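You operate a simulated robot arm through the tools that you are given. There is no shell and no other tool.

Carry out the task below with a simulated two-armed robot. There is one attempt and no reset: what you move stays moved.

Task
Check the blue finished cap's height. Over 45 mm goes in the rework bin, else back in its well.
Fine: swing the gauge arm aside again.
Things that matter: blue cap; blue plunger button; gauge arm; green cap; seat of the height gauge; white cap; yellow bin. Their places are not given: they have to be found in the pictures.

It is judged by the outcome, as a careful person would: the job done as asked, and still so three seconds after it is handed in. It fails if anything else is knocked over, pushed out of place, dropped, spilled or broken. A push-on lid holds only when it is set on centred and level and pressed home; a screw cap is set on level and turned clockwise until tight.

Robot
Two 7-joint arms with three-finger grippers on one trunk that stands fixed in place. Base frame: the origin is at the foot of the trunk, x ahead of it, y to its left, z up; the work surface is at about z = 0.86. Readings come in m, rad, newtons and seconds.
The left shoulder is at [0.03, 0.124, 1.133], the right one opposite. With the tool pointing down near the work surface each hand reaches from about 0.1 to 0.78 m from the base axis, measured 20 degrees to its own side. Payload 2.2 kg a hand.
The tool frame of a hand sits at the grasp point between the pads (the TCP): z along the fingers, y along the line on which they close. The tips reach 0.028 m beyond it. The gripper opens to 0.102 m. The gripper's body begins 0.071 m behind the TCP.
Orientation is that of the tool frame in the base frame, as a unit quaternion [x, y, z, w]. With the fingers straight down and closing along the base's y, the tool's x points along the base's -x, its y along +y and its z along -z.

Tools
- The arms move only by the tool drive_tool. It takes "left_targets", "right_targets" or both (then of equal length, played together; a hand with none holds still); each is a list of rows, each a list of 7 numbers: the shift along the tool's x, y, z in m, then the turn, a rotation vector about the tool's x, y, z in rad, then the opening, from 0 (shut) to 1 (fully open). In form: [[x, y, z, rx, ry, rz, hand], ...]. A call has 1 to 20 rows; each row shifts and turns the commanded pose from where the row before left it, along the tool's axes as they then stand. A row lasts 0.2 s, in which the tool goes at most 0.05 m and 0.15 rad; a call with a longer step from one row to the next is refused whole, and so is a gripper value outside its range. A pose out of reach is approached as far as the arm can. The call stops where the force on the tool passes 40 N (or 10 N more than at its start, if that is more) or the arm is blocked; 0.2 s more then pass. Each finger halts on what it meets, pressing with about 35 N; the grip force reading is that of the motor and also rises with nothing between the fingers. The clock runs only during rows and for 0.2 s after the last one: add rows that do not move to give the fingers time. It gives the time, the measured TCP pose, the force on the tool (base axes), the opening and the grip force at its end, in the units of the frame above (readings bear some noise), with the torque about the TCP (base axes, N m) and any sound that the robot's microphone picked up.
- Cameras (640 x 400 px; columns grow to the right, rows downward): "scene" is now at [0.0407, 0.0049, 1.8485]; the picture's right is [0.10, -0.99, 0.00], its down [-0.81, -0.08, -0.57] and it looks along [0.57, 0.06, -0.82] (base axes); focal length 330 px, centre (320, 200). "left" rides on the left gripper at [0.072, 0.038, -0.086] in its tool frame; the picture's right is [-0.47, 0.89, 0.00], its down [-0.60, -0.32, -0.73] and it looks along [-0.65, -0.34, 0.68] (tool axes); focal length 256 px, centre (320, 200). "right" rides on the right gripper at [0.069, 0.044, -0.086] in its tool frame; the picture's right is [-0.53, 0.85, 0.00], its down [-0.58, -0.36, -0.73] and it looks along [-0.62, -0.39, 0.68] (tool axes); focal length 256 px, centre (320, 200).
- grab_frame(camera): a new picture of that camera. No time passes.
- slide_trunk(by): slides the trunk up (or, below 0, down) by that many m; the arms and the scene camera ride with it, the base frame stays. It gives what a move gives, with no picture.
- pan_tilt(pan, tilt): turns the head with the scene camera to pan (to the left, within 2.496 rad either way) and tilt (down, from -0.506 to 1.204), counted from straight ahead of the robot. It gives what a move gives.
- locate(camera, pixels): for up to 12 pixels [column, row] of the newest picture of that camera ("zoom" is the newest enlarged one), the place [x, y, z] in the base frame of the surface seen there, good to about 0.002 m, but the place of the scene camera against the robot may be out by one fixed shift of up to 0.012 m in any direction. No time passes.
- inspect(camera, box): a new picture of the part [left, top, right, bottom] of that camera's present view, enlarged. No time passes.
- sign_off(): hands the job in; it is judged then, once.

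Open the grippers and draw the arms clear of the work before you hand the job in, unless the task says otherwise.

The tools are called after "Call:" as a command line: name --argument value ..., lists and objects as JSON in quotes. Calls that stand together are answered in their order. drive_tool: Moves the arms, as the interface text tells. Its arguments: {"type":"object","properties":{"left_targets":{"type":"array"},"right_targets":{"type":"array"}},"required":[]} The other tools are called the same way: slide_trunk (by) slides the trunk up or down; pan_tilt (pan, tilt) turns the head that bears the scene camera; grab_frame (camera) takes a picture; locate (camera, pixels) gives the place of the surface under pixels of a picture; inspect (camera, box) takes an enlarged picture of a part of a camera's view; sign_off () hands the job in.

At the start:

```text
time_s: 0.0
left_tcp_pos: [0.5409, 0.3923, 1.2886]
left_orientation: [0.0, 1.0, 0.0, 0.0]
left_force: [-0.5, 1.2, 0.1]
left_wrist_torque: [-0.03, -0.01, -0.02]
left_width: 0.102
left_finger_force: 0.1
right_tcp_pos: [0.5379, -0.0992, 1.2886]
right_orientation: [0.0, 1.0, 0.0, 0.0]
right_force: [-0.1, -0.2, 0.1]
right_wrist_torque: [0.0, 0.02, -0.01]
right_width: 0.102
right_finger_force: 0.0
trunk travel left (down, up): [-0.375, 0.165]
head pan, tilt: [0.101, 0.96]
```

scene: 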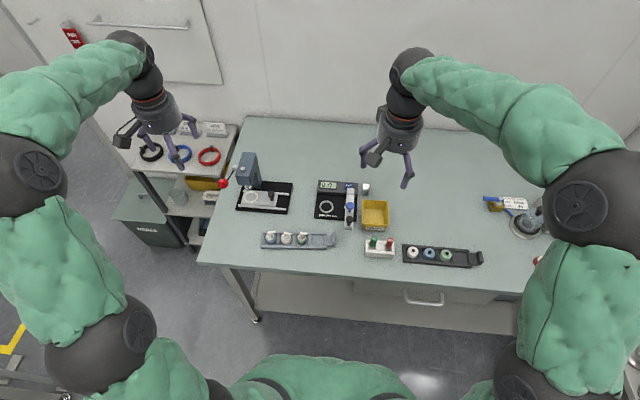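
right: 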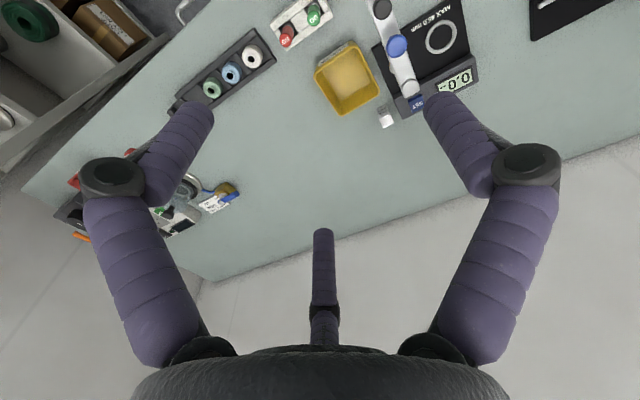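
left: 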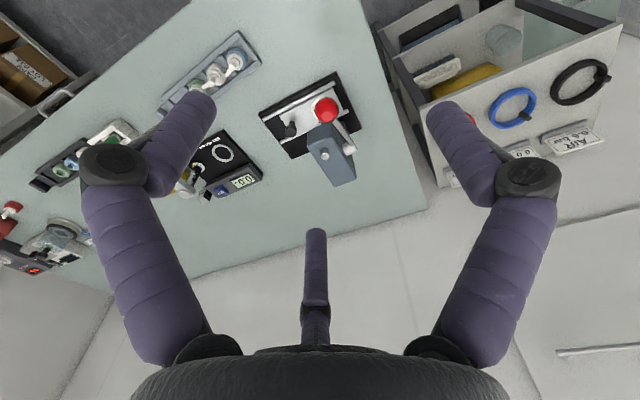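

The scene picture shows a gauge at about (335,203), a yellow bin at (375,213) and a cap rack at (440,255). I'll take enlarged views of these.

Call:
inspect --camera "scene" --box '[300, 165, 400, 265]'

Call:
inspect --camera "scene" --box '[380, 220, 500, 290]'

Call:
inspect --camera "right" --box '[270, 0, 530, 150]'

Call:
inspect --camera "scene" --box '[210, 140, 350, 260]'

```text
4.00 times, centred on (350, 215) of scene
```

zoom: 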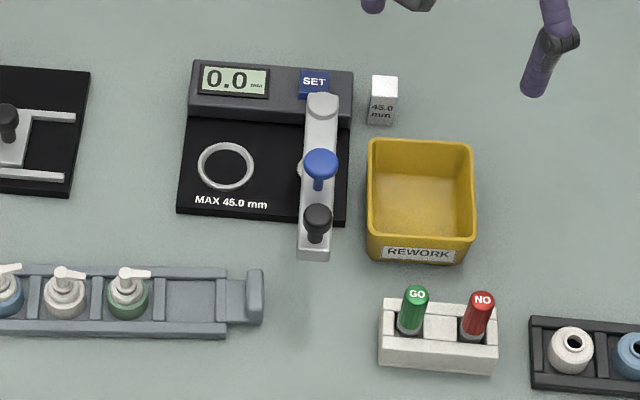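

```text
5.33 times, centred on (440, 255) of scene
```

zoom: 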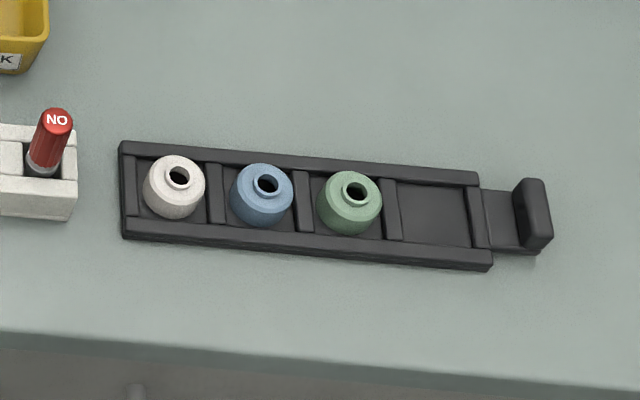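

```text
2.46 times, centred on (400, 75) of right
```

zoom: 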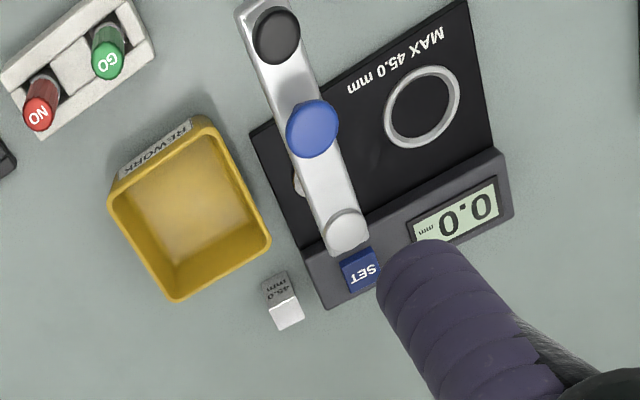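

```text
3.33 times, centred on (280, 200) of scene
```

zoom: 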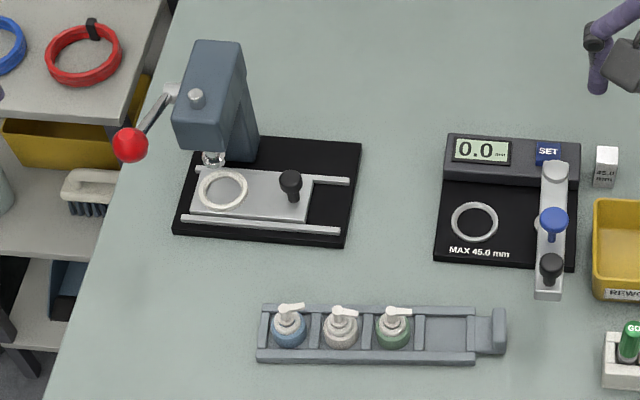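

I see two trays: a black one with white, blue and green caps that have open holes, and a grey one with blue, white and green caps that have nozzles. I'll enlarge both, because I need to know which is the finished blue cap.

Call:
inspect --camera "scene" --box '[255, 220, 345, 260]'

Call:
inspect --camera "scene" --box '[400, 235, 460, 272]'

Call:
inspect --camera "left" --box '[140, 20, 370, 210]'

Call:
inspect --camera "scene" --box '[470, 180, 570, 270]'

```text
7.11 times, centred on (300, 240) of scene
```

zoom: 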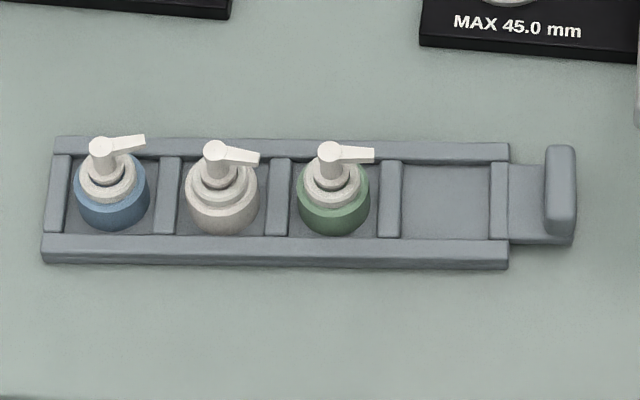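

```text
10.67 times, centred on (430, 254) of scene
```

zoom: 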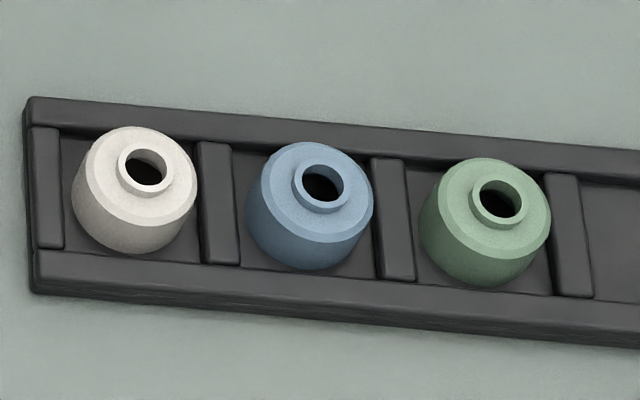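

```text
2.11 times, centred on (255, 115) of left
```

zoom: 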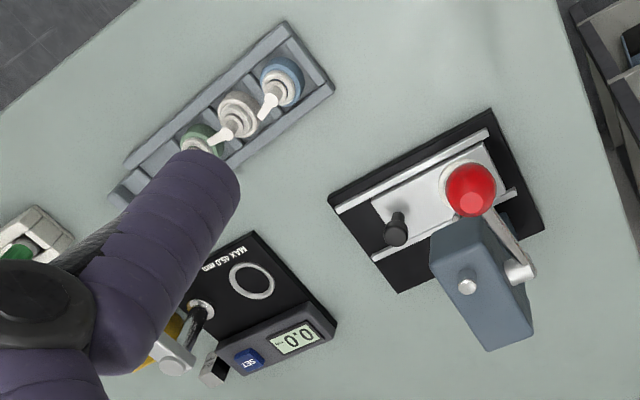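

```text
4.44 times, centred on (520, 225) of scene
```

zoom: 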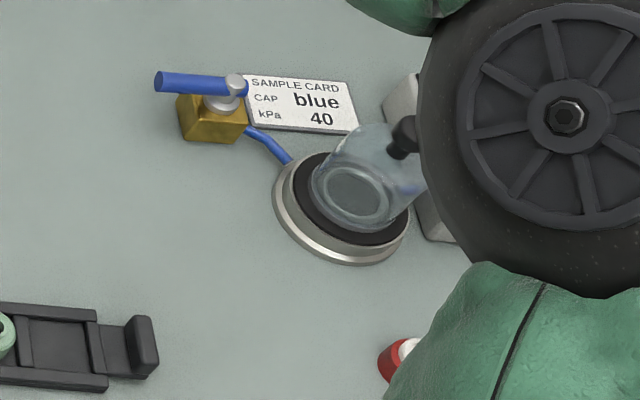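

The grey tray holds the finished caps, assembled with pumps, and its blue one is leftmost at about scene (270,238). I'll locate the key points from an enlarged scene view.

Call:
inspect --camera "scene" --box '[300, 170, 400, 232]'

Call:
locate --camera "scene" --pixels '[[269, 232], [271, 243], [286, 234], [302, 234], [320, 240], [356, 190], [349, 206], [349, 217], [326, 207], [349, 192], [375, 215], [300, 275]]'

```text
6.40 times, centred on (350, 201) of scene
```

zoom: 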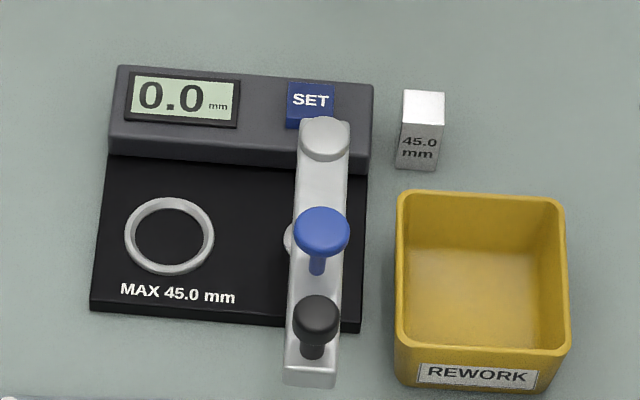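

```text
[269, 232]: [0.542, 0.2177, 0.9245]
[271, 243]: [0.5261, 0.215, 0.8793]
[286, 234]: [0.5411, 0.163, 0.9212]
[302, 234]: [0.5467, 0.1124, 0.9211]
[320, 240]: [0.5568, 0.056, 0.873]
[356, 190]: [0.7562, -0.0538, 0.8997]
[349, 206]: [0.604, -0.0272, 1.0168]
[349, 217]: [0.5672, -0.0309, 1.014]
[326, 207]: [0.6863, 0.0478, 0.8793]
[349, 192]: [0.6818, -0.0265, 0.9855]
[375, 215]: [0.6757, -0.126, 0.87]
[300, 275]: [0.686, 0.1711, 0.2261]
```

I'll bring the left hand nearer the grey tray so its wrist camera gives a close view. Wrist-camera positions don't carry the scene camera's fixed shift.

Call:
drive_tool --left_targets '[[0.0184, -0.016, 0.0358, 0, 0, 0, 1], [0.0184, -0.016, 0.0358, 0, 0, 0, 1], [0.0184, -0.016, 0.0358, 0, 0, 0, 1], [0.0184, -0.016, 0.0358, 0, 0, 0, 1], [0.0184, -0.016, 0.0358, 0, 0, 0, 1], [0.0184, -0.016, 0.0358, 0, 0, 0, 1], [0.0184, -0.016, 0.0358, 0, 0, 0, 1]]'

Call:
grab_frame --camera "left"

Call:
grab_frame --camera "scene"

```text
time_s: 1.6
left_tcp_pos: [0.4103, 0.2783, 1.0377]
left_orientation: [0.001, 1.0, 0.0, 0.0]
left_force: [-0.1, 0.3, 0.8]
left_wrist_torque: [0.0, -0.01, 0.01]
left_width: 0.1021
left_finger_force: 0.1
right_tcp_pos: [0.5389, -0.0981, 1.2886]
right_orientation: [0.0, 1.0, 0.001, 0.0]
right_force: [0.4, 0.2, -0.5]
right_wrist_torque: [-0.01, 0.0, -0.01]
right_width: 0.1019
right_finger_force: 0.0
trunk travel left (down, up): [-0.375, 0.165]
head pan, tilt: [0.101, 0.96]
```

```text
taken
```

left: 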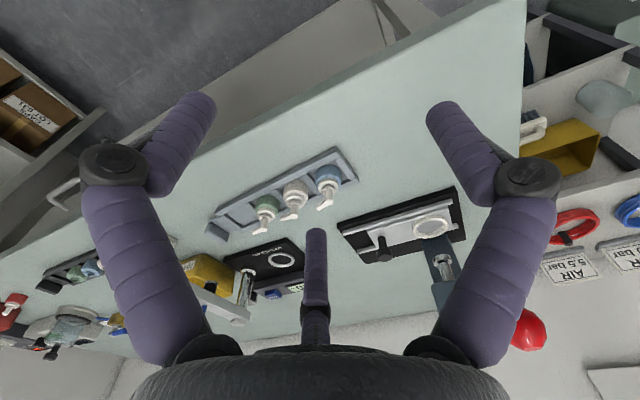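

```text
taken
```

scene: 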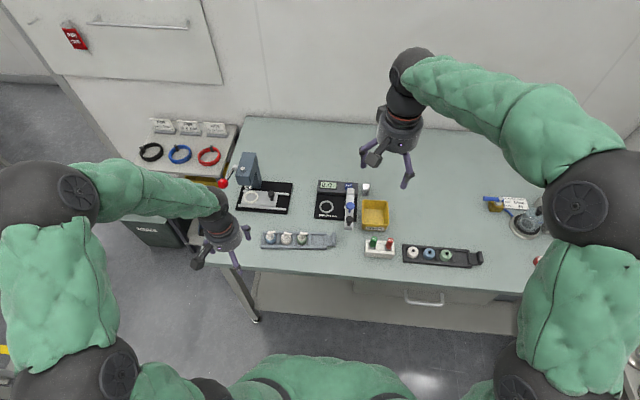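

The left wrist picture shows three finger-like parts, with tips at about (200,100), (450,105) and (316,232), which doesn't match a two-finger gripper. I'll locate them along with the tray objects.

Call:
locate --camera "left" --pixels '[[200, 100], [445, 108], [316, 235], [180, 150], [460, 150], [316, 290], [327, 170], [325, 205], [330, 190], [345, 155], [110, 160], [530, 170]]'

Call:
inspect --camera "left" --box '[200, 140, 400, 265]'

Call:
inspect --camera "scene" --box '[170, 180, 270, 280]'

Call:
inspect --camera "scene" --box '[340, 80, 440, 200]'

```text
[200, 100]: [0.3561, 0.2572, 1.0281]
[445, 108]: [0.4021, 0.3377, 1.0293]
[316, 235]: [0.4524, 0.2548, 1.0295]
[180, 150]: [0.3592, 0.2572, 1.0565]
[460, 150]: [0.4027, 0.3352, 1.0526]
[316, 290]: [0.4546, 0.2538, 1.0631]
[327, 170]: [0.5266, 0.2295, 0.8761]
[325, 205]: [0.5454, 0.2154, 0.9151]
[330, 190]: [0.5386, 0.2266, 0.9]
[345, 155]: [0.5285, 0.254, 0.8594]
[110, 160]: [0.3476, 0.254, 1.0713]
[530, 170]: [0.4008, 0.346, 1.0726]
```

```text
3.20 times, centred on (300, 202) of left
```

zoom: 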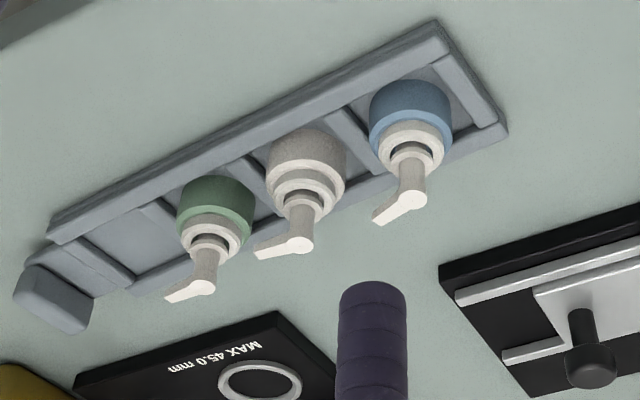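

```text
4.00 times, centred on (220, 230) of scene
```

zoom: 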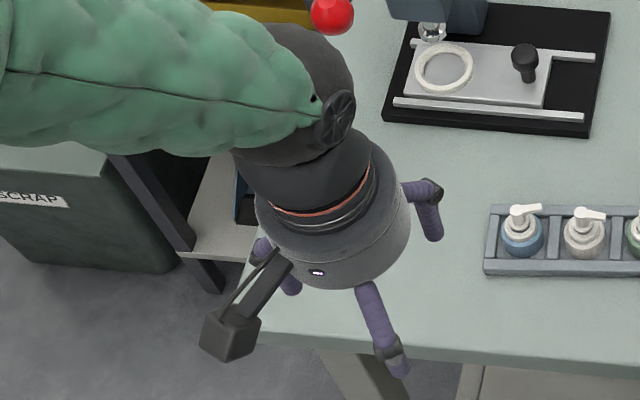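

```text
3.33 times, centred on (390, 140) of scene
```

zoom: 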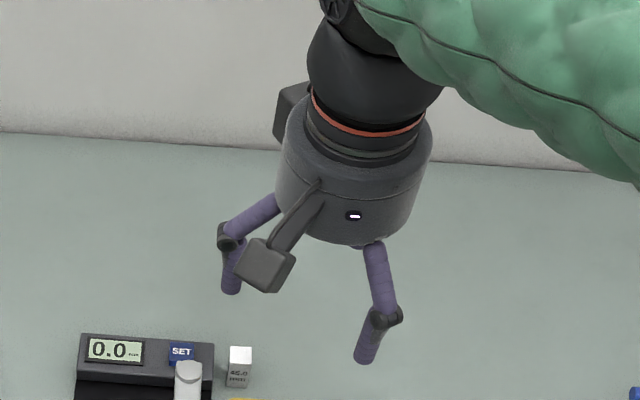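

The pictures show a three-finger hand, which differs from the two-finger description. I'll close the left hand in free air and see how the fingers really move.

Call:
drive_tool --left_targets '[[0, 0, 0, 0, 0, 0, 0.35], [0, 0, 0, 0, 0, 0, 0.35], [0, 0, 0, 0, 0, 0, 0.35]]'

Call:
grab_frame --camera "left"

Call:
inspect --camera "scene" --box '[170, 180, 270, 280]'

```text
time_s: 2.4
left_tcp_pos: [0.4109, 0.2786, 1.0367]
left_orientation: [0.0, 1.0, 0.001, 0.0]
left_force: [-0.2, 0.0, 0.0]
left_wrist_torque: [-0.01, 0.03, 0.01]
left_width: 0.036
left_finger_force: 0.0
right_tcp_pos: [0.5388, -0.0992, 1.2883]
right_orientation: [0.0, 1.0, 0.0, 0.0]
right_force: [0.4, -0.5, -0.4]
right_wrist_torque: [-0.02, 0.0, 0.01]
right_width: 0.1021
right_finger_force: 0.1
trunk travel left (down, up): [-0.375, 0.165]
head pan, tilt: [0.101, 0.96]
```

```text
taken
```

left: 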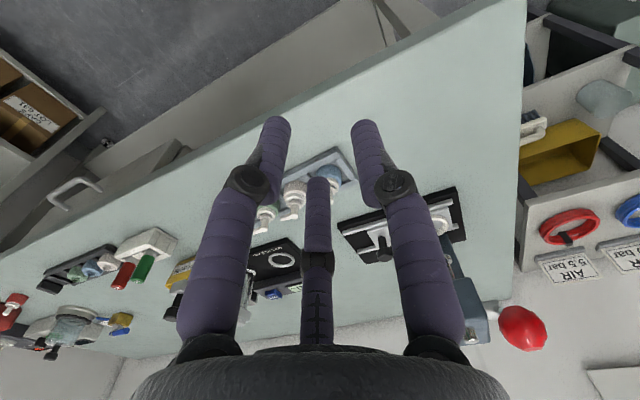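

```text
4.00 times, centred on (220, 230) of scene
```

zoom: 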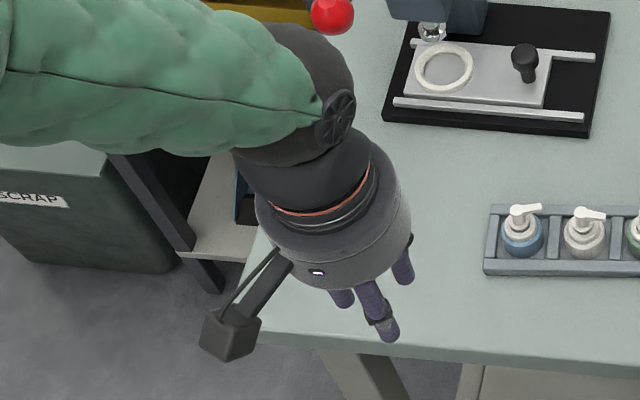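

The hand closes as a visually three-fingered one. I'll measure the fingertip positions at this opening of 36 mm.

Call:
locate --camera "left" --pixels '[[277, 125], [365, 128], [317, 185], [262, 180], [378, 170], [317, 215], [270, 130], [288, 130], [355, 130], [375, 130], [308, 190], [327, 190]]'

Call:
inspect --camera "left" --box '[230, 100, 410, 212]'

```text
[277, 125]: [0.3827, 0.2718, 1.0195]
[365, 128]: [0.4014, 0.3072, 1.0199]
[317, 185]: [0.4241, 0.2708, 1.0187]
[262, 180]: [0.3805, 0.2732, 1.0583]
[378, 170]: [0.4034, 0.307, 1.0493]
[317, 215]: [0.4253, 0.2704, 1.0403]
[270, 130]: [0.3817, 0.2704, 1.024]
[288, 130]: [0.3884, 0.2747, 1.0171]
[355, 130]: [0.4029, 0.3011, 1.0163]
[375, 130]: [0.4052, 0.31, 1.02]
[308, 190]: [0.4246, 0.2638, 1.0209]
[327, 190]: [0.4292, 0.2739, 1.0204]
```

```text
3.56 times, centred on (320, 156) of left
```

zoom: 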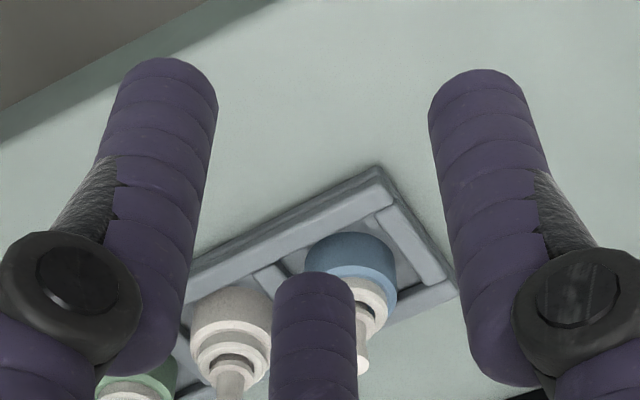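

At 36 mm opening the visible fingers form a centred three-jaw hand whose inscribed circle equals the width. I'll reopen it and shift it for an unobstructed close view of the blue pump cap.

Call:
drive_tool --left_targets '[[-0.03, -0.016, -0.015, 0, 0, 0, 1], [-0.03, -0.016, -0.015, 0, 0, 0, 1], [0, 0, 0, 0, 0, 0, 1]]'

Call:
inspect --camera "left" --box '[240, 80, 400, 180]'

Call:
grab_frame --camera "left"

```text
time_s: 3.2
left_tcp_pos: [0.4722, 0.2479, 1.0674]
left_orientation: [0.0, 1.0, 0.0, 0.0]
left_force: [0.3, -0.3, -0.5]
left_wrist_torque: [0.0, 0.03, 0.04]
left_width: 0.1021
left_finger_force: 0.1
right_tcp_pos: [0.5382, -0.0988, 1.2876]
right_orientation: [0.0, 1.0, 0.0, 0.001]
right_force: [-1.0, -0.5, 0.8]
right_wrist_torque: [0.03, 0.01, 0.03]
right_width: 0.1021
right_finger_force: 0.0
trunk travel left (down, up): [-0.375, 0.165]
head pan, tilt: [0.101, 0.96]
```

```text
4.00 times, centred on (320, 130) of left
```

zoom: 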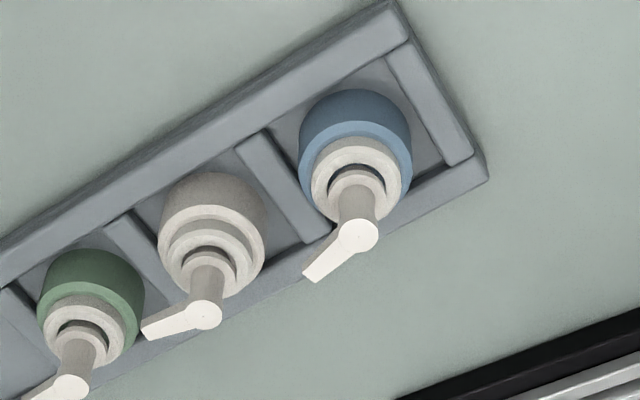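

```text
taken
```

left: 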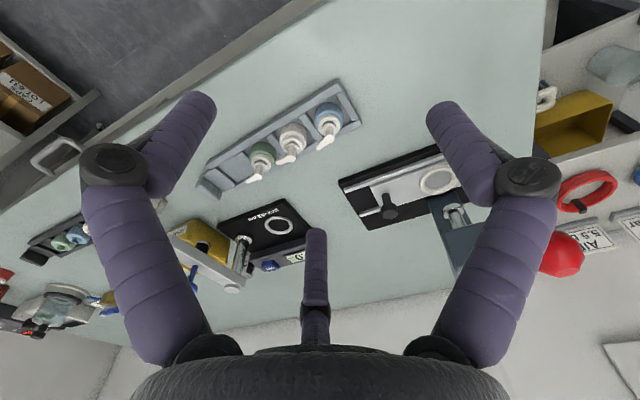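

The zoom view shows the blue pump cap clearly, with its body at (355,120), collar at (355,175) and head at (355,235), plus the tray rims. I'll locate these points.

Call:
locate --camera "zoom" --pixels '[[358, 236], [315, 265], [355, 205], [320, 200], [395, 200], [325, 150], [360, 135], [405, 160], [355, 105], [290, 100], [275, 185], [430, 110]]'

Call:
locate --camera "zoom" --pixels '[[302, 150], [412, 150], [300, 130], [410, 125], [455, 175], [395, 40], [485, 175], [370, 80], [480, 250], [205, 315], [70, 385], [150, 330]]'

```text
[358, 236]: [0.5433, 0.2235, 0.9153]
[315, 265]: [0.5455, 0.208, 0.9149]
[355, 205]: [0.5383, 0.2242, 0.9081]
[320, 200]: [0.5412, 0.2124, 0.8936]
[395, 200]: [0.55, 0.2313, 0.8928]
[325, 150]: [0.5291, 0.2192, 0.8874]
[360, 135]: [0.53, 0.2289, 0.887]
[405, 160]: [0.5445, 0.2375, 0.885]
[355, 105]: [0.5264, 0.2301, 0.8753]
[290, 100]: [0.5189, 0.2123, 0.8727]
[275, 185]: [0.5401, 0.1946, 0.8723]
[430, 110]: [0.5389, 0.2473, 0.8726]
```

```text
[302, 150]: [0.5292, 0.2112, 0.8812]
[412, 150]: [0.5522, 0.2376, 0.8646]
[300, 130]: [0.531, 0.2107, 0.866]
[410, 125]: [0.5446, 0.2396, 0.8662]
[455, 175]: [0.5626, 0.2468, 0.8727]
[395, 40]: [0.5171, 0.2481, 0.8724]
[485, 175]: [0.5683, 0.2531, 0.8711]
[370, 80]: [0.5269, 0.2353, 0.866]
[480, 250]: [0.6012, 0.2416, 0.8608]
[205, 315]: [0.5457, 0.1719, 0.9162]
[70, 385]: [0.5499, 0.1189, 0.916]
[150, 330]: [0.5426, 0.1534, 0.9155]
```

The head top is at z≈0.915, centred near (0.543, 0.223). The tray rim is at z≈0.8725, the floor at 0.866, and the body radius is about 17.5 mm. Next I'll locate the gauge from the left camera, with the seat ring at (279,226).

Call:
inspect --camera "left" --box '[190, 190, 318, 270]'

```text
5.00 times, centred on (254, 230) of left
```

zoom: 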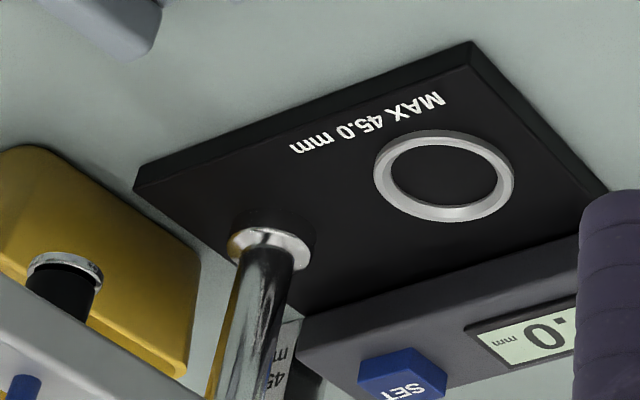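

A post base shows at (270,245), the seat ring at (445,175), and a plunger foot at (65,270). I'll locate them all.

Call:
locate --camera "zoom" --pixels '[[382, 185], [508, 195], [440, 137], [440, 215], [445, 175], [270, 240], [240, 370], [65, 265], [400, 360], [100, 350], [330, 350], [470, 60]]'

Call:
locate --camera "left" --pixels '[[279, 226], [215, 255], [232, 288], [245, 240], [190, 240], [210, 275], [180, 228], [240, 262], [272, 265], [295, 257], [205, 240], [330, 125]]'

Call:
inspect --camera "left" --box '[150, 210, 310, 310]'

```text
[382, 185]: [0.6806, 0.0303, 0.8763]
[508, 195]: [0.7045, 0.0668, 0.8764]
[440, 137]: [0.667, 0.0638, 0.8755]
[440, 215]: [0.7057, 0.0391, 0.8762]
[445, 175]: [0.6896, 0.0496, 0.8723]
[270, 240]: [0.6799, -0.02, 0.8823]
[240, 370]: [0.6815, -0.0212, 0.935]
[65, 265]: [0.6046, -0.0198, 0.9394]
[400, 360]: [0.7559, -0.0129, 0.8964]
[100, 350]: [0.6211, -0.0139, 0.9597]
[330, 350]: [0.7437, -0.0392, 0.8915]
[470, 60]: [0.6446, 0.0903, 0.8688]
```

```text
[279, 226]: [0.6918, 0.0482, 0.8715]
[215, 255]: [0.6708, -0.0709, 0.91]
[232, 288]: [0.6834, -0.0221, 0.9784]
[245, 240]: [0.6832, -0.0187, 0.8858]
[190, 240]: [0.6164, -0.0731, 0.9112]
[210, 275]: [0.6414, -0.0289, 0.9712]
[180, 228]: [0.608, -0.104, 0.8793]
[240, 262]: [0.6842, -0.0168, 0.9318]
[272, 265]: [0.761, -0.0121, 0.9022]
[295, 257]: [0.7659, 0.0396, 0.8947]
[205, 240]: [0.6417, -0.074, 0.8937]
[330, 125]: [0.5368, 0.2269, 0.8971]
```

```text
4.00 times, centred on (230, 260) of left
```

zoom: 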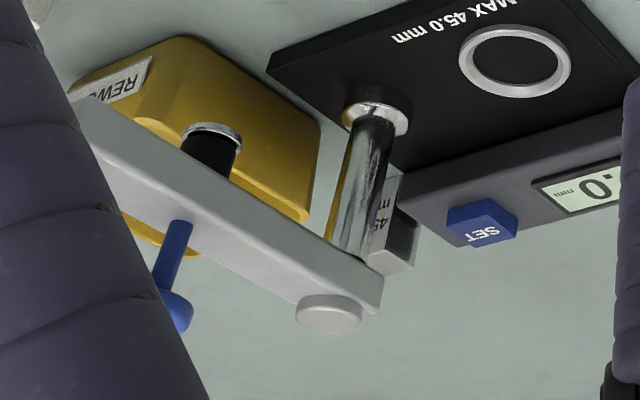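

The gauge is now mapped. The seat centre is about (0.690, 0.0495, 0.872) and the pivot post about (0.688, −0.026). The plunger is about 75 mm from the pivot, so the arm must swing from −x to +y. I'll bring the left hand above the blue cap and turn it so it grips along base x, clear of the neighbouring caps.

Call:
drive_tool --left_targets '[[-0.0237, -0.0082, 0.0157, 0, 0, 0, 1], [-0.0237, -0.0082, 0.0157, 0, 0, 0, 1], [-0.0237, -0.0082, 0.0157, 0, 0, 0, 1], [0, 0, 0, 0, 0, 0.1428, 1], [0, 0, 0, 0, 0, 0.1428, 1], [0, 0, 0, 0, 0, 0.1428, 1], [0, 0, 0, 0, 0, 0.1428, 1], [0, 0, 0, 0, 0, 0.1428, 1], [0, 0, 0, 0, 0, 0.1428, 1], [0, 0, 0, 0, 0, 0.1428, 1], [0, 0, 0, 0, 0, 0.1428, 0.8], [0, 0, 0, 0, 0, 0.1428, 0.7], [0, 0, 0, 0, 0, 0.1428, 0.55], [0, 0, 0, 0, 0, 0.1428, 0.55]]'

Call:
grab_frame --camera "left"

Call:
grab_frame --camera "scene"

```text
time_s: 6.2
left_tcp_pos: [0.5424, 0.2239, 1.0201]
left_orientation: [0.708, 0.706, 0.001, -0.001]
left_force: [0.6, -0.5, -0.4]
left_wrist_torque: [-0.02, 0.0, -0.03]
left_width: 0.0562
left_finger_force: 0.1
right_tcp_pos: [0.5386, -0.0991, 1.2883]
right_orientation: [0.0, 1.0, 0.0, 0.0]
right_force: [-0.5, -0.1, 0.2]
right_wrist_torque: [-0.01, 0.03, 0.04]
right_width: 0.1018
right_finger_force: 0.1
trunk travel left (down, up): [-0.375, 0.165]
head pan, tilt: [0.101, 0.96]
```

```text
taken
```

left: 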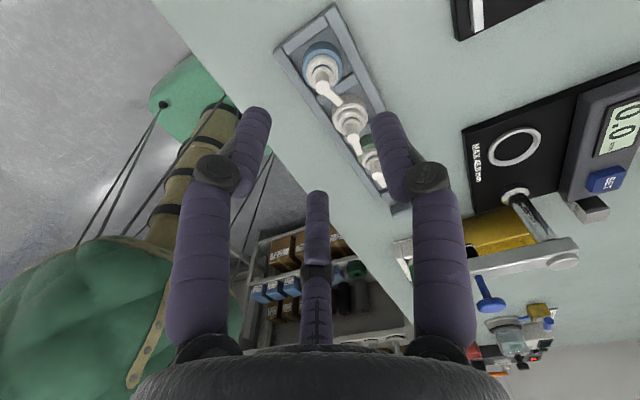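

```text
taken
```

scene: 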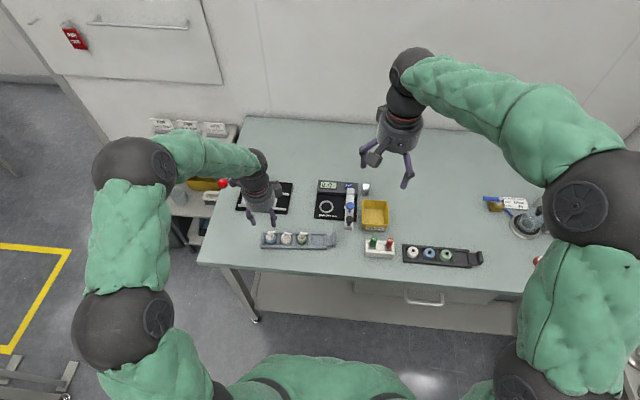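

The hand is above the blue cap, and the wrist view shows the cap at (322,65). I'll check its centre from this nearer viewpoint.

Call:
inspect --camera "left" --box '[270, 20, 398, 100]'

```text
5.00 times, centred on (334, 60) of left
```

zoom: 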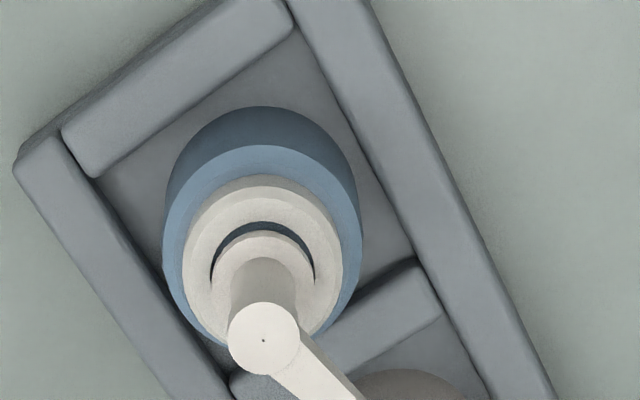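

Call:
locate --camera "zoom" --pixels '[[263, 338], [170, 240], [358, 235], [263, 150], [190, 235], [335, 240], [263, 195], [263, 115], [430, 175], [130, 270], [180, 90], [345, 310]]'

```text
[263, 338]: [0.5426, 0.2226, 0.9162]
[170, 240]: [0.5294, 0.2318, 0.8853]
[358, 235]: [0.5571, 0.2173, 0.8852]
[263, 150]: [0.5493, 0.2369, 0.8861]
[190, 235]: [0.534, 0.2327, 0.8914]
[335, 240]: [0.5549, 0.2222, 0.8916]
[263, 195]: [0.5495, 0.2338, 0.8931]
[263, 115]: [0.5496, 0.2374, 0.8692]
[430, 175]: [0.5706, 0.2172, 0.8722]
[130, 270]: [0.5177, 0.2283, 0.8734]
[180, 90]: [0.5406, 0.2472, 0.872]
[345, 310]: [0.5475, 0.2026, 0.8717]
```

The cap centre is (0.5427, 0.2226) and the body radius about 16 mm. I'll descend until the fingertips are just above the tray rim (TCP z≈0.9027), check for contact, then close.

Call:
drive_tool --left_targets '[[-0.0012, 0.0003, 0.03, 0, 0, 0, 0.5], [0, 0, 0.03, 0, 0, 0, 0.5], [0, 0, 0.03, 0, 0, 0, 0.5], [0, 0, 0.015, 0, 0, 0, 0.5], [0, 0, 0.0125, 0, 0, 0, 0.5], [0, 0, 0, 0, 0, 0, 0.5]]'

Call:
grab_frame --camera "left"

Call:
inspect --camera "scene" --box '[230, 200, 330, 262]'

```text
time_s: 7.6
left_tcp_pos: [0.5421, 0.222, 0.9041]
left_orientation: [0.707, 0.707, 0.0, 0.0]
left_force: [-0.5, 0.1, 0.2]
left_wrist_torque: [-0.01, 0.01, -0.04]
left_width: 0.051
left_finger_force: 0.1
right_tcp_pos: [0.5383, -0.0988, 1.2889]
right_orientation: [-0.001, 1.0, 0.0, 0.0]
right_force: [-0.7, 1.0, 0.7]
right_wrist_torque: [0.0, 0.01, 0.01]
right_width: 0.1022
right_finger_force: 0.1
trunk travel left (down, up): [-0.375, 0.165]
head pan, tilt: [0.101, 0.96]
```

```text
taken
```

left: 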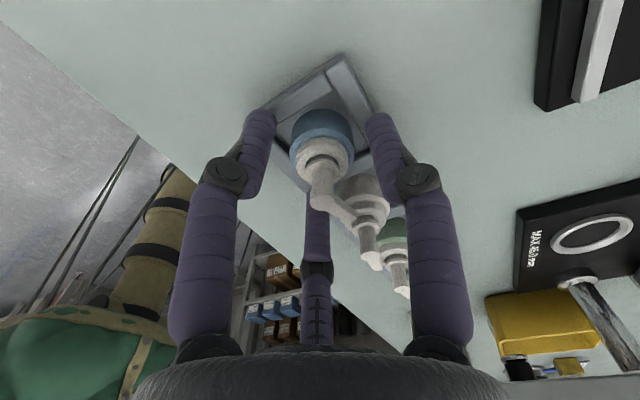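

```text
6.40 times, centred on (280, 231) of scene
```

zoom: 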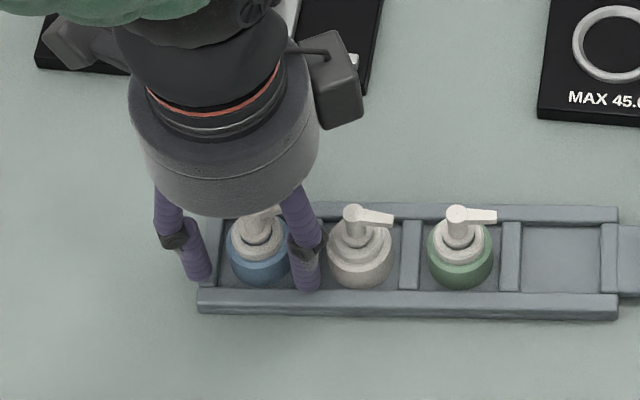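

There is no contact and the fingers straddle the blue cap cleanly. I'll close the hand on the body.

Call:
drive_tool --left_targets '[[0, 0, 0.001, 0, 0, 0, 0.38], [0, 0, 0, 0, 0, 0, 0.2], [0, 0, 0, 0, 0, 0, 0.2], [0, 0, 0, 0, 0, 0, 0.2]]'

Call:
grab_frame --camera "left"

```text
time_s: 8.6
left_tcp_pos: [0.5429, 0.2218, 0.9024]
left_orientation: [0.707, 0.707, 0.0, 0.001]
left_force: [0.1, 0.2, -0.1]
left_wrist_torque: [-0.01, 0.02, -0.01]
left_width: 0.0315
left_finger_force: 10.1
right_tcp_pos: [0.5378, -0.0973, 1.2883]
right_orientation: [-0.001, 1.0, 0.0, 0.0]
right_force: [-0.1, 0.6, -0.1]
right_wrist_torque: [0.0, -0.02, 0.0]
right_width: 0.102
right_finger_force: 0.0
trunk travel left (down, up): [-0.375, 0.165]
head pan, tilt: [0.101, 0.96]
```

```text
taken
```

left: 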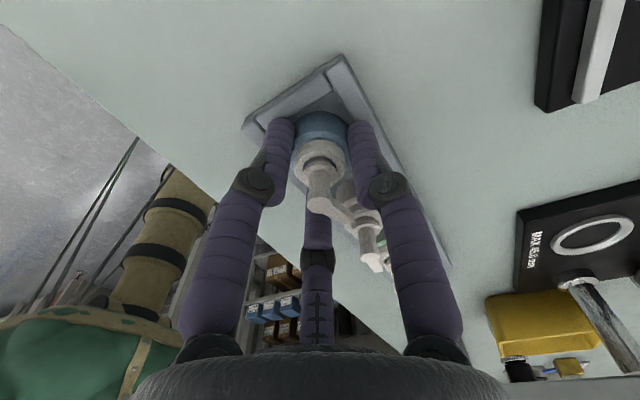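

The hand holds the cap at 31.5 mm width. I'll lift straight up and check the hold.

Call:
drive_tool --left_targets '[[0, 0, 0, 0, 0, 0, 0.0], [0, 0, -0.01, 0, 0, 0, 0.0], [0, 0, -0.02, 0, 0, 0, 0.0], [0, 0, -0.03, 0, 0, 0, 0.0], [0, 0, -0.03, 0, 0, 0, 0.0], [0, 0, 0, 0, 0, 0, 0.0]]'

Call:
grab_frame --camera "left"

Call:
grab_frame --camera "scene"

```text
time_s: 10.0
left_tcp_pos: [0.5422, 0.2233, 0.9947]
left_orientation: [0.707, 0.707, 0.0, 0.0]
left_force: [-0.4, 0.0, 0.0]
left_wrist_torque: [0.02, 0.04, 0.01]
left_width: 0.032
left_finger_force: 10.3
right_tcp_pos: [0.5396, -0.0985, 1.2888]
right_orientation: [0.0, 1.0, 0.0, 0.0]
right_force: [0.3, -0.1, -0.3]
right_wrist_torque: [0.03, 0.01, 0.0]
right_width: 0.1021
right_finger_force: 0.1
trunk travel left (down, up): [-0.375, 0.165]
head pan, tilt: [0.101, 0.96]
```

```text
taken
```

left: 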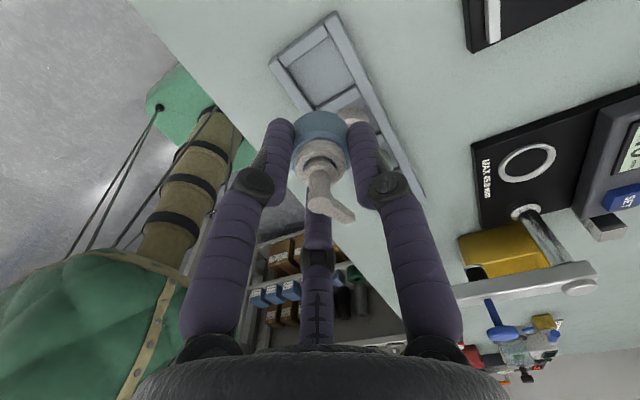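

```text
taken
```

scene: 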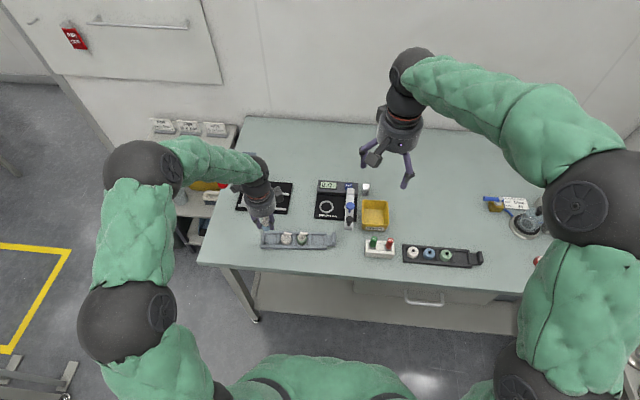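

The cap is held level, with its bottom about 36 mm below the TCP. Before carrying it over, I'll check where the press stands relative to the path and refine the seat position.

Call:
locate --camera "scene" --pixels '[[243, 160], [257, 165], [292, 185], [290, 210], [276, 198], [246, 175], [326, 207], [330, 186], [350, 186], [365, 188], [349, 225], [332, 195]]'

Call:
inspect --camera "left" --box '[450, 110, 610, 210]'

```text
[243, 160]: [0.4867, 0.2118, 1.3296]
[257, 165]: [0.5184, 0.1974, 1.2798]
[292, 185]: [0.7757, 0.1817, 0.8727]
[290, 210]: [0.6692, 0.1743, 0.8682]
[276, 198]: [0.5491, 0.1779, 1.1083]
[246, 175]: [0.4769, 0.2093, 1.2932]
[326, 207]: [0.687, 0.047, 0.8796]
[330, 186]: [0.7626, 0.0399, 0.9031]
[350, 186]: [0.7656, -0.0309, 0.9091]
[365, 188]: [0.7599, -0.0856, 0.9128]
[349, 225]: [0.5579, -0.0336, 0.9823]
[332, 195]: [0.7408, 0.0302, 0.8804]
```

```text
4.00 times, centred on (530, 160) of left
```

zoom: 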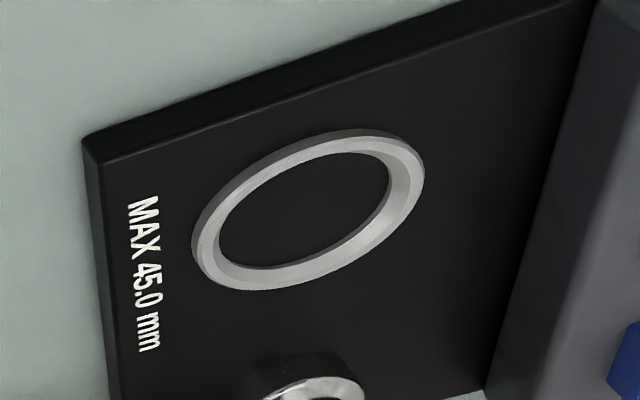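

Call:
locate --camera "zoom" --pixels '[[207, 240], [405, 170], [255, 172], [360, 245], [225, 215], [385, 165], [300, 155], [320, 270], [300, 210], [195, 250], [415, 180], [310, 390]]'

```text
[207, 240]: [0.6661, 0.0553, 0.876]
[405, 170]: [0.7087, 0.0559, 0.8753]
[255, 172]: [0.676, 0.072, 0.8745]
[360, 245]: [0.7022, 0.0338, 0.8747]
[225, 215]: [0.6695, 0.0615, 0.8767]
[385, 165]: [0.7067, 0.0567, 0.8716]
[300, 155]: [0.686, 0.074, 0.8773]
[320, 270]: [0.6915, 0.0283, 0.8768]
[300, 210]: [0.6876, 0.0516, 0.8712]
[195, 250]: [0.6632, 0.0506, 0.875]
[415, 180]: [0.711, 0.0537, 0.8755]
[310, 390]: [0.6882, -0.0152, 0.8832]
```

The seat centre comes out near (0.688, 0.051), with inner radius about 19 mm and floor z≈0.8715. I'll carry the cap right, then forward over the seat, staying clear of the press and gauge arm.

Call:
drive_tool --left_targets '[[-0.0433, 0, -0.008, 0, 0, 0, 0], [-0.0433, 0, -0.008, 0, 0, 0, 0], [-0.0433, 0, 0, 0, 0, 0, 0], [-0.0423, 0, 0, 0, 0, 0, 0], [0, 0.0365, 0, 0, 0, 0, 0], [0, 0.0365, 0, 0, 0, 0, 0], [0, 0.0365, 0, 0, 0, 0, 0], [0, 0.036, 0, 0, 0, 0, 0], [0, 0, 0, 0, 0, 0, 0]]'

Call:
grab_frame --camera "left"

Call:
grab_frame --camera "scene"

```text
time_s: 12.0
left_tcp_pos: [0.6904, 0.0489, 1.0079]
left_orientation: [0.707, 0.707, 0.0, 0.0]
left_force: [-0.1, 0.6, 0.1]
left_wrist_torque: [0.01, -0.02, -0.02]
left_width: 0.0313
left_finger_force: 10.2
right_tcp_pos: [0.5376, -0.0985, 1.2895]
right_orientation: [0.0, 1.0, 0.0, -0.001]
right_force: [0.2, 0.1, 0.6]
right_wrist_torque: [0.02, -0.02, -0.01]
right_width: 0.1023
right_finger_force: 0.0
trunk travel left (down, up): [-0.375, 0.165]
head pan, tilt: [0.101, 0.96]
```

```text
taken
```

left: 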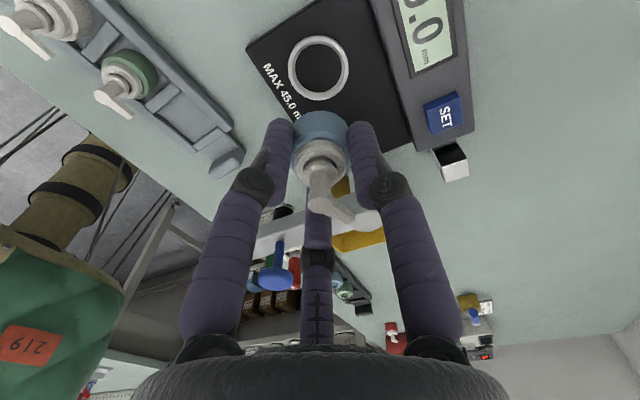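

```text
taken
```

scene: 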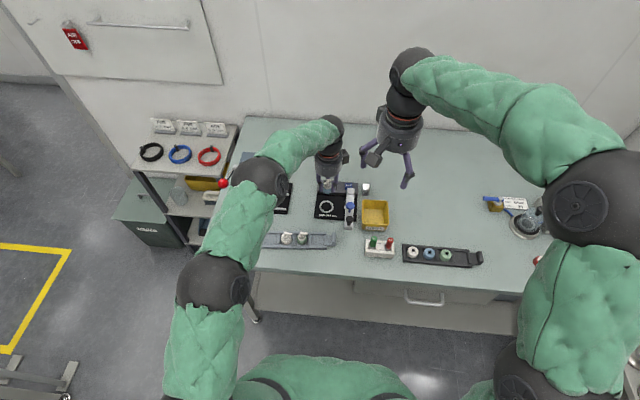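

I'm over the seat, which appears at (318,67) in the wrist view. I'll refine its location from this close pose.

Call:
inspect --camera "left" --box '[254, 28, 382, 108]'

```text
5.00 times, centred on (318, 68) of left
```

zoom: 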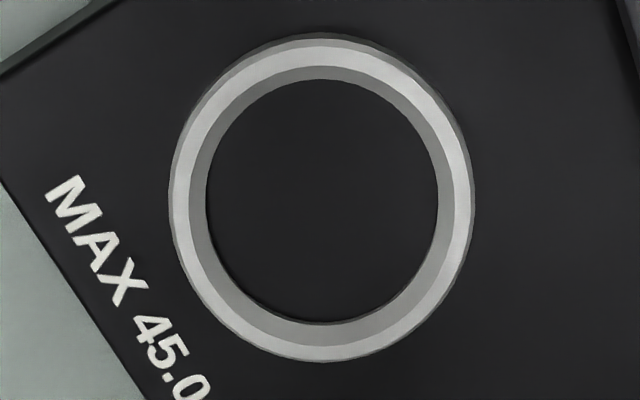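

Call:
locate --camera "zoom" --pixels '[[182, 200], [463, 200], [322, 55], [322, 345], [208, 200], [437, 200], [322, 80], [322, 323], [225, 95], [418, 95], [225, 305], [418, 305]]'

Call:
locate --camera "left" --pixels '[[322, 195], [300, 150], [345, 150], [320, 125], [340, 212], [318, 67]]'

```text
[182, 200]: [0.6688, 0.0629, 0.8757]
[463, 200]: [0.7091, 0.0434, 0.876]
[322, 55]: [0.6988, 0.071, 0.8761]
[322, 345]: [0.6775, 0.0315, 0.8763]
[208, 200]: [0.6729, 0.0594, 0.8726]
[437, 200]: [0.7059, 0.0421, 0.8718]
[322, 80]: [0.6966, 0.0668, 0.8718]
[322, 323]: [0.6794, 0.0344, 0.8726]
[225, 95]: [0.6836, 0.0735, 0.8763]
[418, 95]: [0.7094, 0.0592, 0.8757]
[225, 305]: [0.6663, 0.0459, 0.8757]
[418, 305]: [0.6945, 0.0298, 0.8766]
```

```text
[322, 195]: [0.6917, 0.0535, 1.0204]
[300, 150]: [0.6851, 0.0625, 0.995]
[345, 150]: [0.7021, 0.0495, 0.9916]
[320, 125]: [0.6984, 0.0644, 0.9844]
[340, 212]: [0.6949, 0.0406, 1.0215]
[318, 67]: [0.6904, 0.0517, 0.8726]
```

The seat centre is (0.6885, 0.0515), and the held cap is about 1 mm off it. I'll correct that and lower to just above the seat.

Call:
drive_tool --left_targets '[[0.001, -0.001, 0.025, 0, 0, 0, 0], [0, 0, 0.03, 0, 0, 0, 0], [0, 0, 0.025, 0, 0, 0, 0], [0, 0, 0.013, 0, 0, 0, 0], [0, 0, 0, 0, 0, 0, 0]]'

Call:
grab_frame --camera "left"

Call:
inspect --camera "scene" --box '[290, 140, 410, 240]'

```text
time_s: 13.2
left_tcp_pos: [0.6882, 0.0511, 0.9154]
left_orientation: [0.707, 0.707, -0.001, 0.0]
left_force: [0.2, 0.4, -0.7]
left_wrist_torque: [0.01, 0.02, -0.02]
left_width: 0.0315
left_finger_force: 10.1
right_tcp_pos: [0.5384, -0.098, 1.289]
right_orientation: [0.001, 1.0, 0.0, 0.0]
right_force: [-0.3, 0.1, -0.1]
right_wrist_torque: [-0.01, -0.02, 0.0]
right_width: 0.1021
right_finger_force: 0.1
trunk travel left (down, up): [-0.375, 0.165]
head pan, tilt: [0.101, 0.96]
```

```text
taken
```

left: 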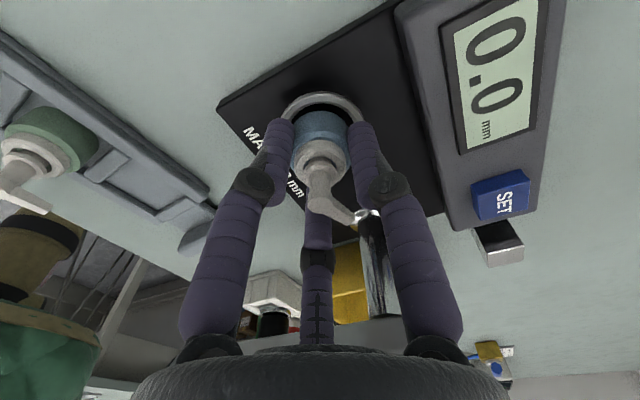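

```text
4.00 times, centred on (350, 190) of scene
```

zoom: 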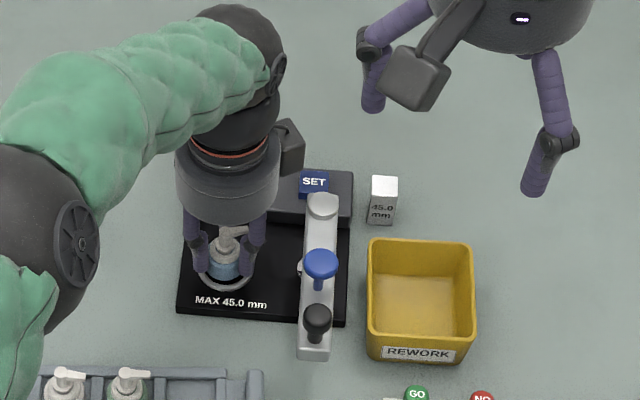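

The cap is above the ring and inside it, and the arm clearance looks fine. I'll lower gently until contact.

Call:
drive_tool --left_targets '[[0, 0, 0.003, 0, 0, 0, 0], [0, 0, 0.002, 0, 0, 0, 0], [0, 0, 0.0015, 0, 0, 0, 0], [0, 0, 0, 0, 0, 0, 0]]'

```text
time_s: 14.2
left_tcp_pos: [0.6893, 0.0519, 0.9085]
left_orientation: [0.707, 0.707, 0.0, 0.0]
left_force: [0.7, 0.2, -0.4]
left_wrist_torque: [0.03, 0.01, 0.02]
left_width: 0.0312
left_finger_force: 9.9
right_tcp_pos: [0.5378, -0.0981, 1.2887]
right_orientation: [0.0, 1.0, 0.001, 0.0]
right_force: [0.3, 0.2, 0.3]
right_wrist_torque: [-0.01, 0.01, 0.01]
right_width: 0.1021
right_finger_force: 0.0
trunk travel left (down, up): [-0.375, 0.165]
head pan, tilt: [0.101, 0.96]
```

There is no contact yet, so I'll continue in half-millimetre steps.

Call:
drive_tool --left_targets '[[0, 0, 0.0006, 0, 0, 0, 0], [0, 0, 0.0006, 0, 0, 0, 0], [0, 0, 0, 0, 0, 0, 0]]'

Call:
inspect --camera "left" --box '[240, 70, 400, 170]'

```text
time_s: 15.0
left_tcp_pos: [0.6879, 0.0518, 0.9078]
left_orientation: [0.708, 0.707, 0.0, 0.001]
left_force: [0.8, -0.5, 4.3]
left_wrist_torque: [0.01, 0.02, 0.01]
left_width: 0.0315
left_finger_force: 10.3
right_tcp_pos: [0.5384, -0.0987, 1.2893]
right_orientation: [0.0, 1.0, 0.0, 0.0]
right_force: [-0.3, -0.5, 0.0]
right_wrist_torque: [0.0, 0.02, -0.02]
right_width: 0.1023
right_finger_force: 0.1
trunk travel left (down, up): [-0.375, 0.165]
head pan, tilt: [0.101, 0.96]
```

```text
4.00 times, centred on (320, 120) of left
```

zoom: 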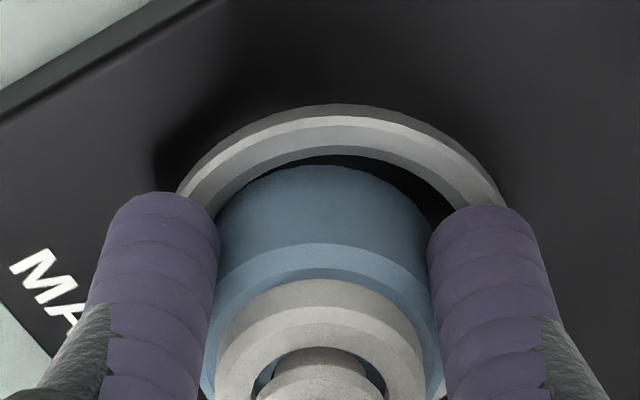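

A 4 N upward force shows contact, and the cap sits inside the ring. I'll open modestly, rise straight up and look.

Call:
drive_tool --left_targets '[[0, 0, 0, 0, 0, 0, 0.42], [0, 0, 0, 0, 0, 0, 0.46], [0, 0, 0, 0, 0, 0, 0.46], [0, 0, -0.02, 0, 0, 0, 0.46], [0, 0, -0.03, 0, 0, 0, 0.46], [0, 0, -0.04, 0, 0, 0, 0.46], [0, 0, -0.045, 0, 0, 0, 0.46]]'

Call:
grab_frame --camera "left"

Call:
grab_frame --camera "scene"

```text
time_s: 16.6
left_tcp_pos: [0.6878, 0.0502, 1.0417]
left_orientation: [0.707, 0.707, -0.001, 0.0]
left_force: [-0.8, 0.7, -0.2]
left_wrist_torque: [0.07, -0.03, 0.03]
left_width: 0.0468
left_finger_force: 0.0
right_tcp_pos: [0.5378, -0.0976, 1.2893]
right_orientation: [0.0, 1.0, 0.0, 0.001]
right_force: [-0.6, -0.2, -0.4]
right_wrist_torque: [0.03, -0.02, -0.02]
right_width: 0.102
right_finger_force: 0.1
trunk travel left (down, up): [-0.375, 0.165]
head pan, tilt: [0.101, 0.96]
```

```text
taken
```

left: 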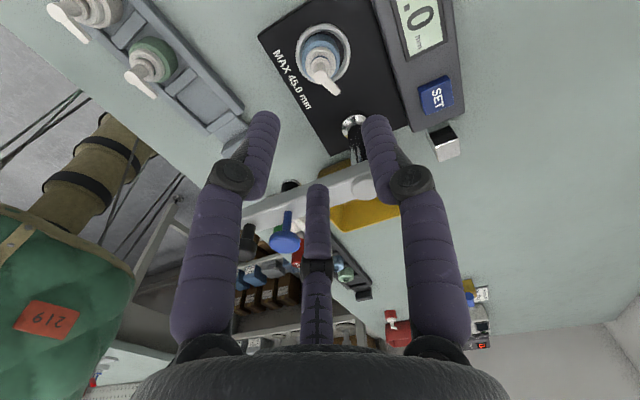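

```text
taken
```

scene: 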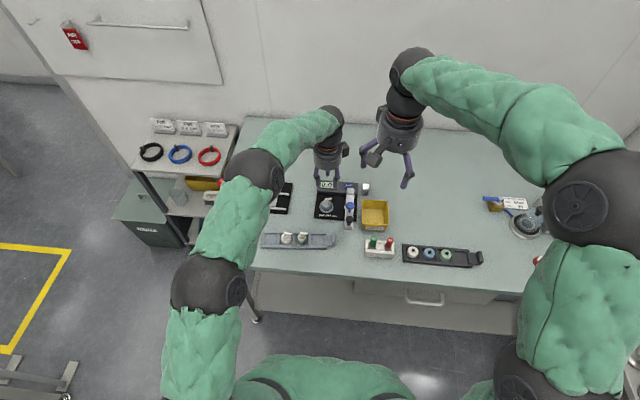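

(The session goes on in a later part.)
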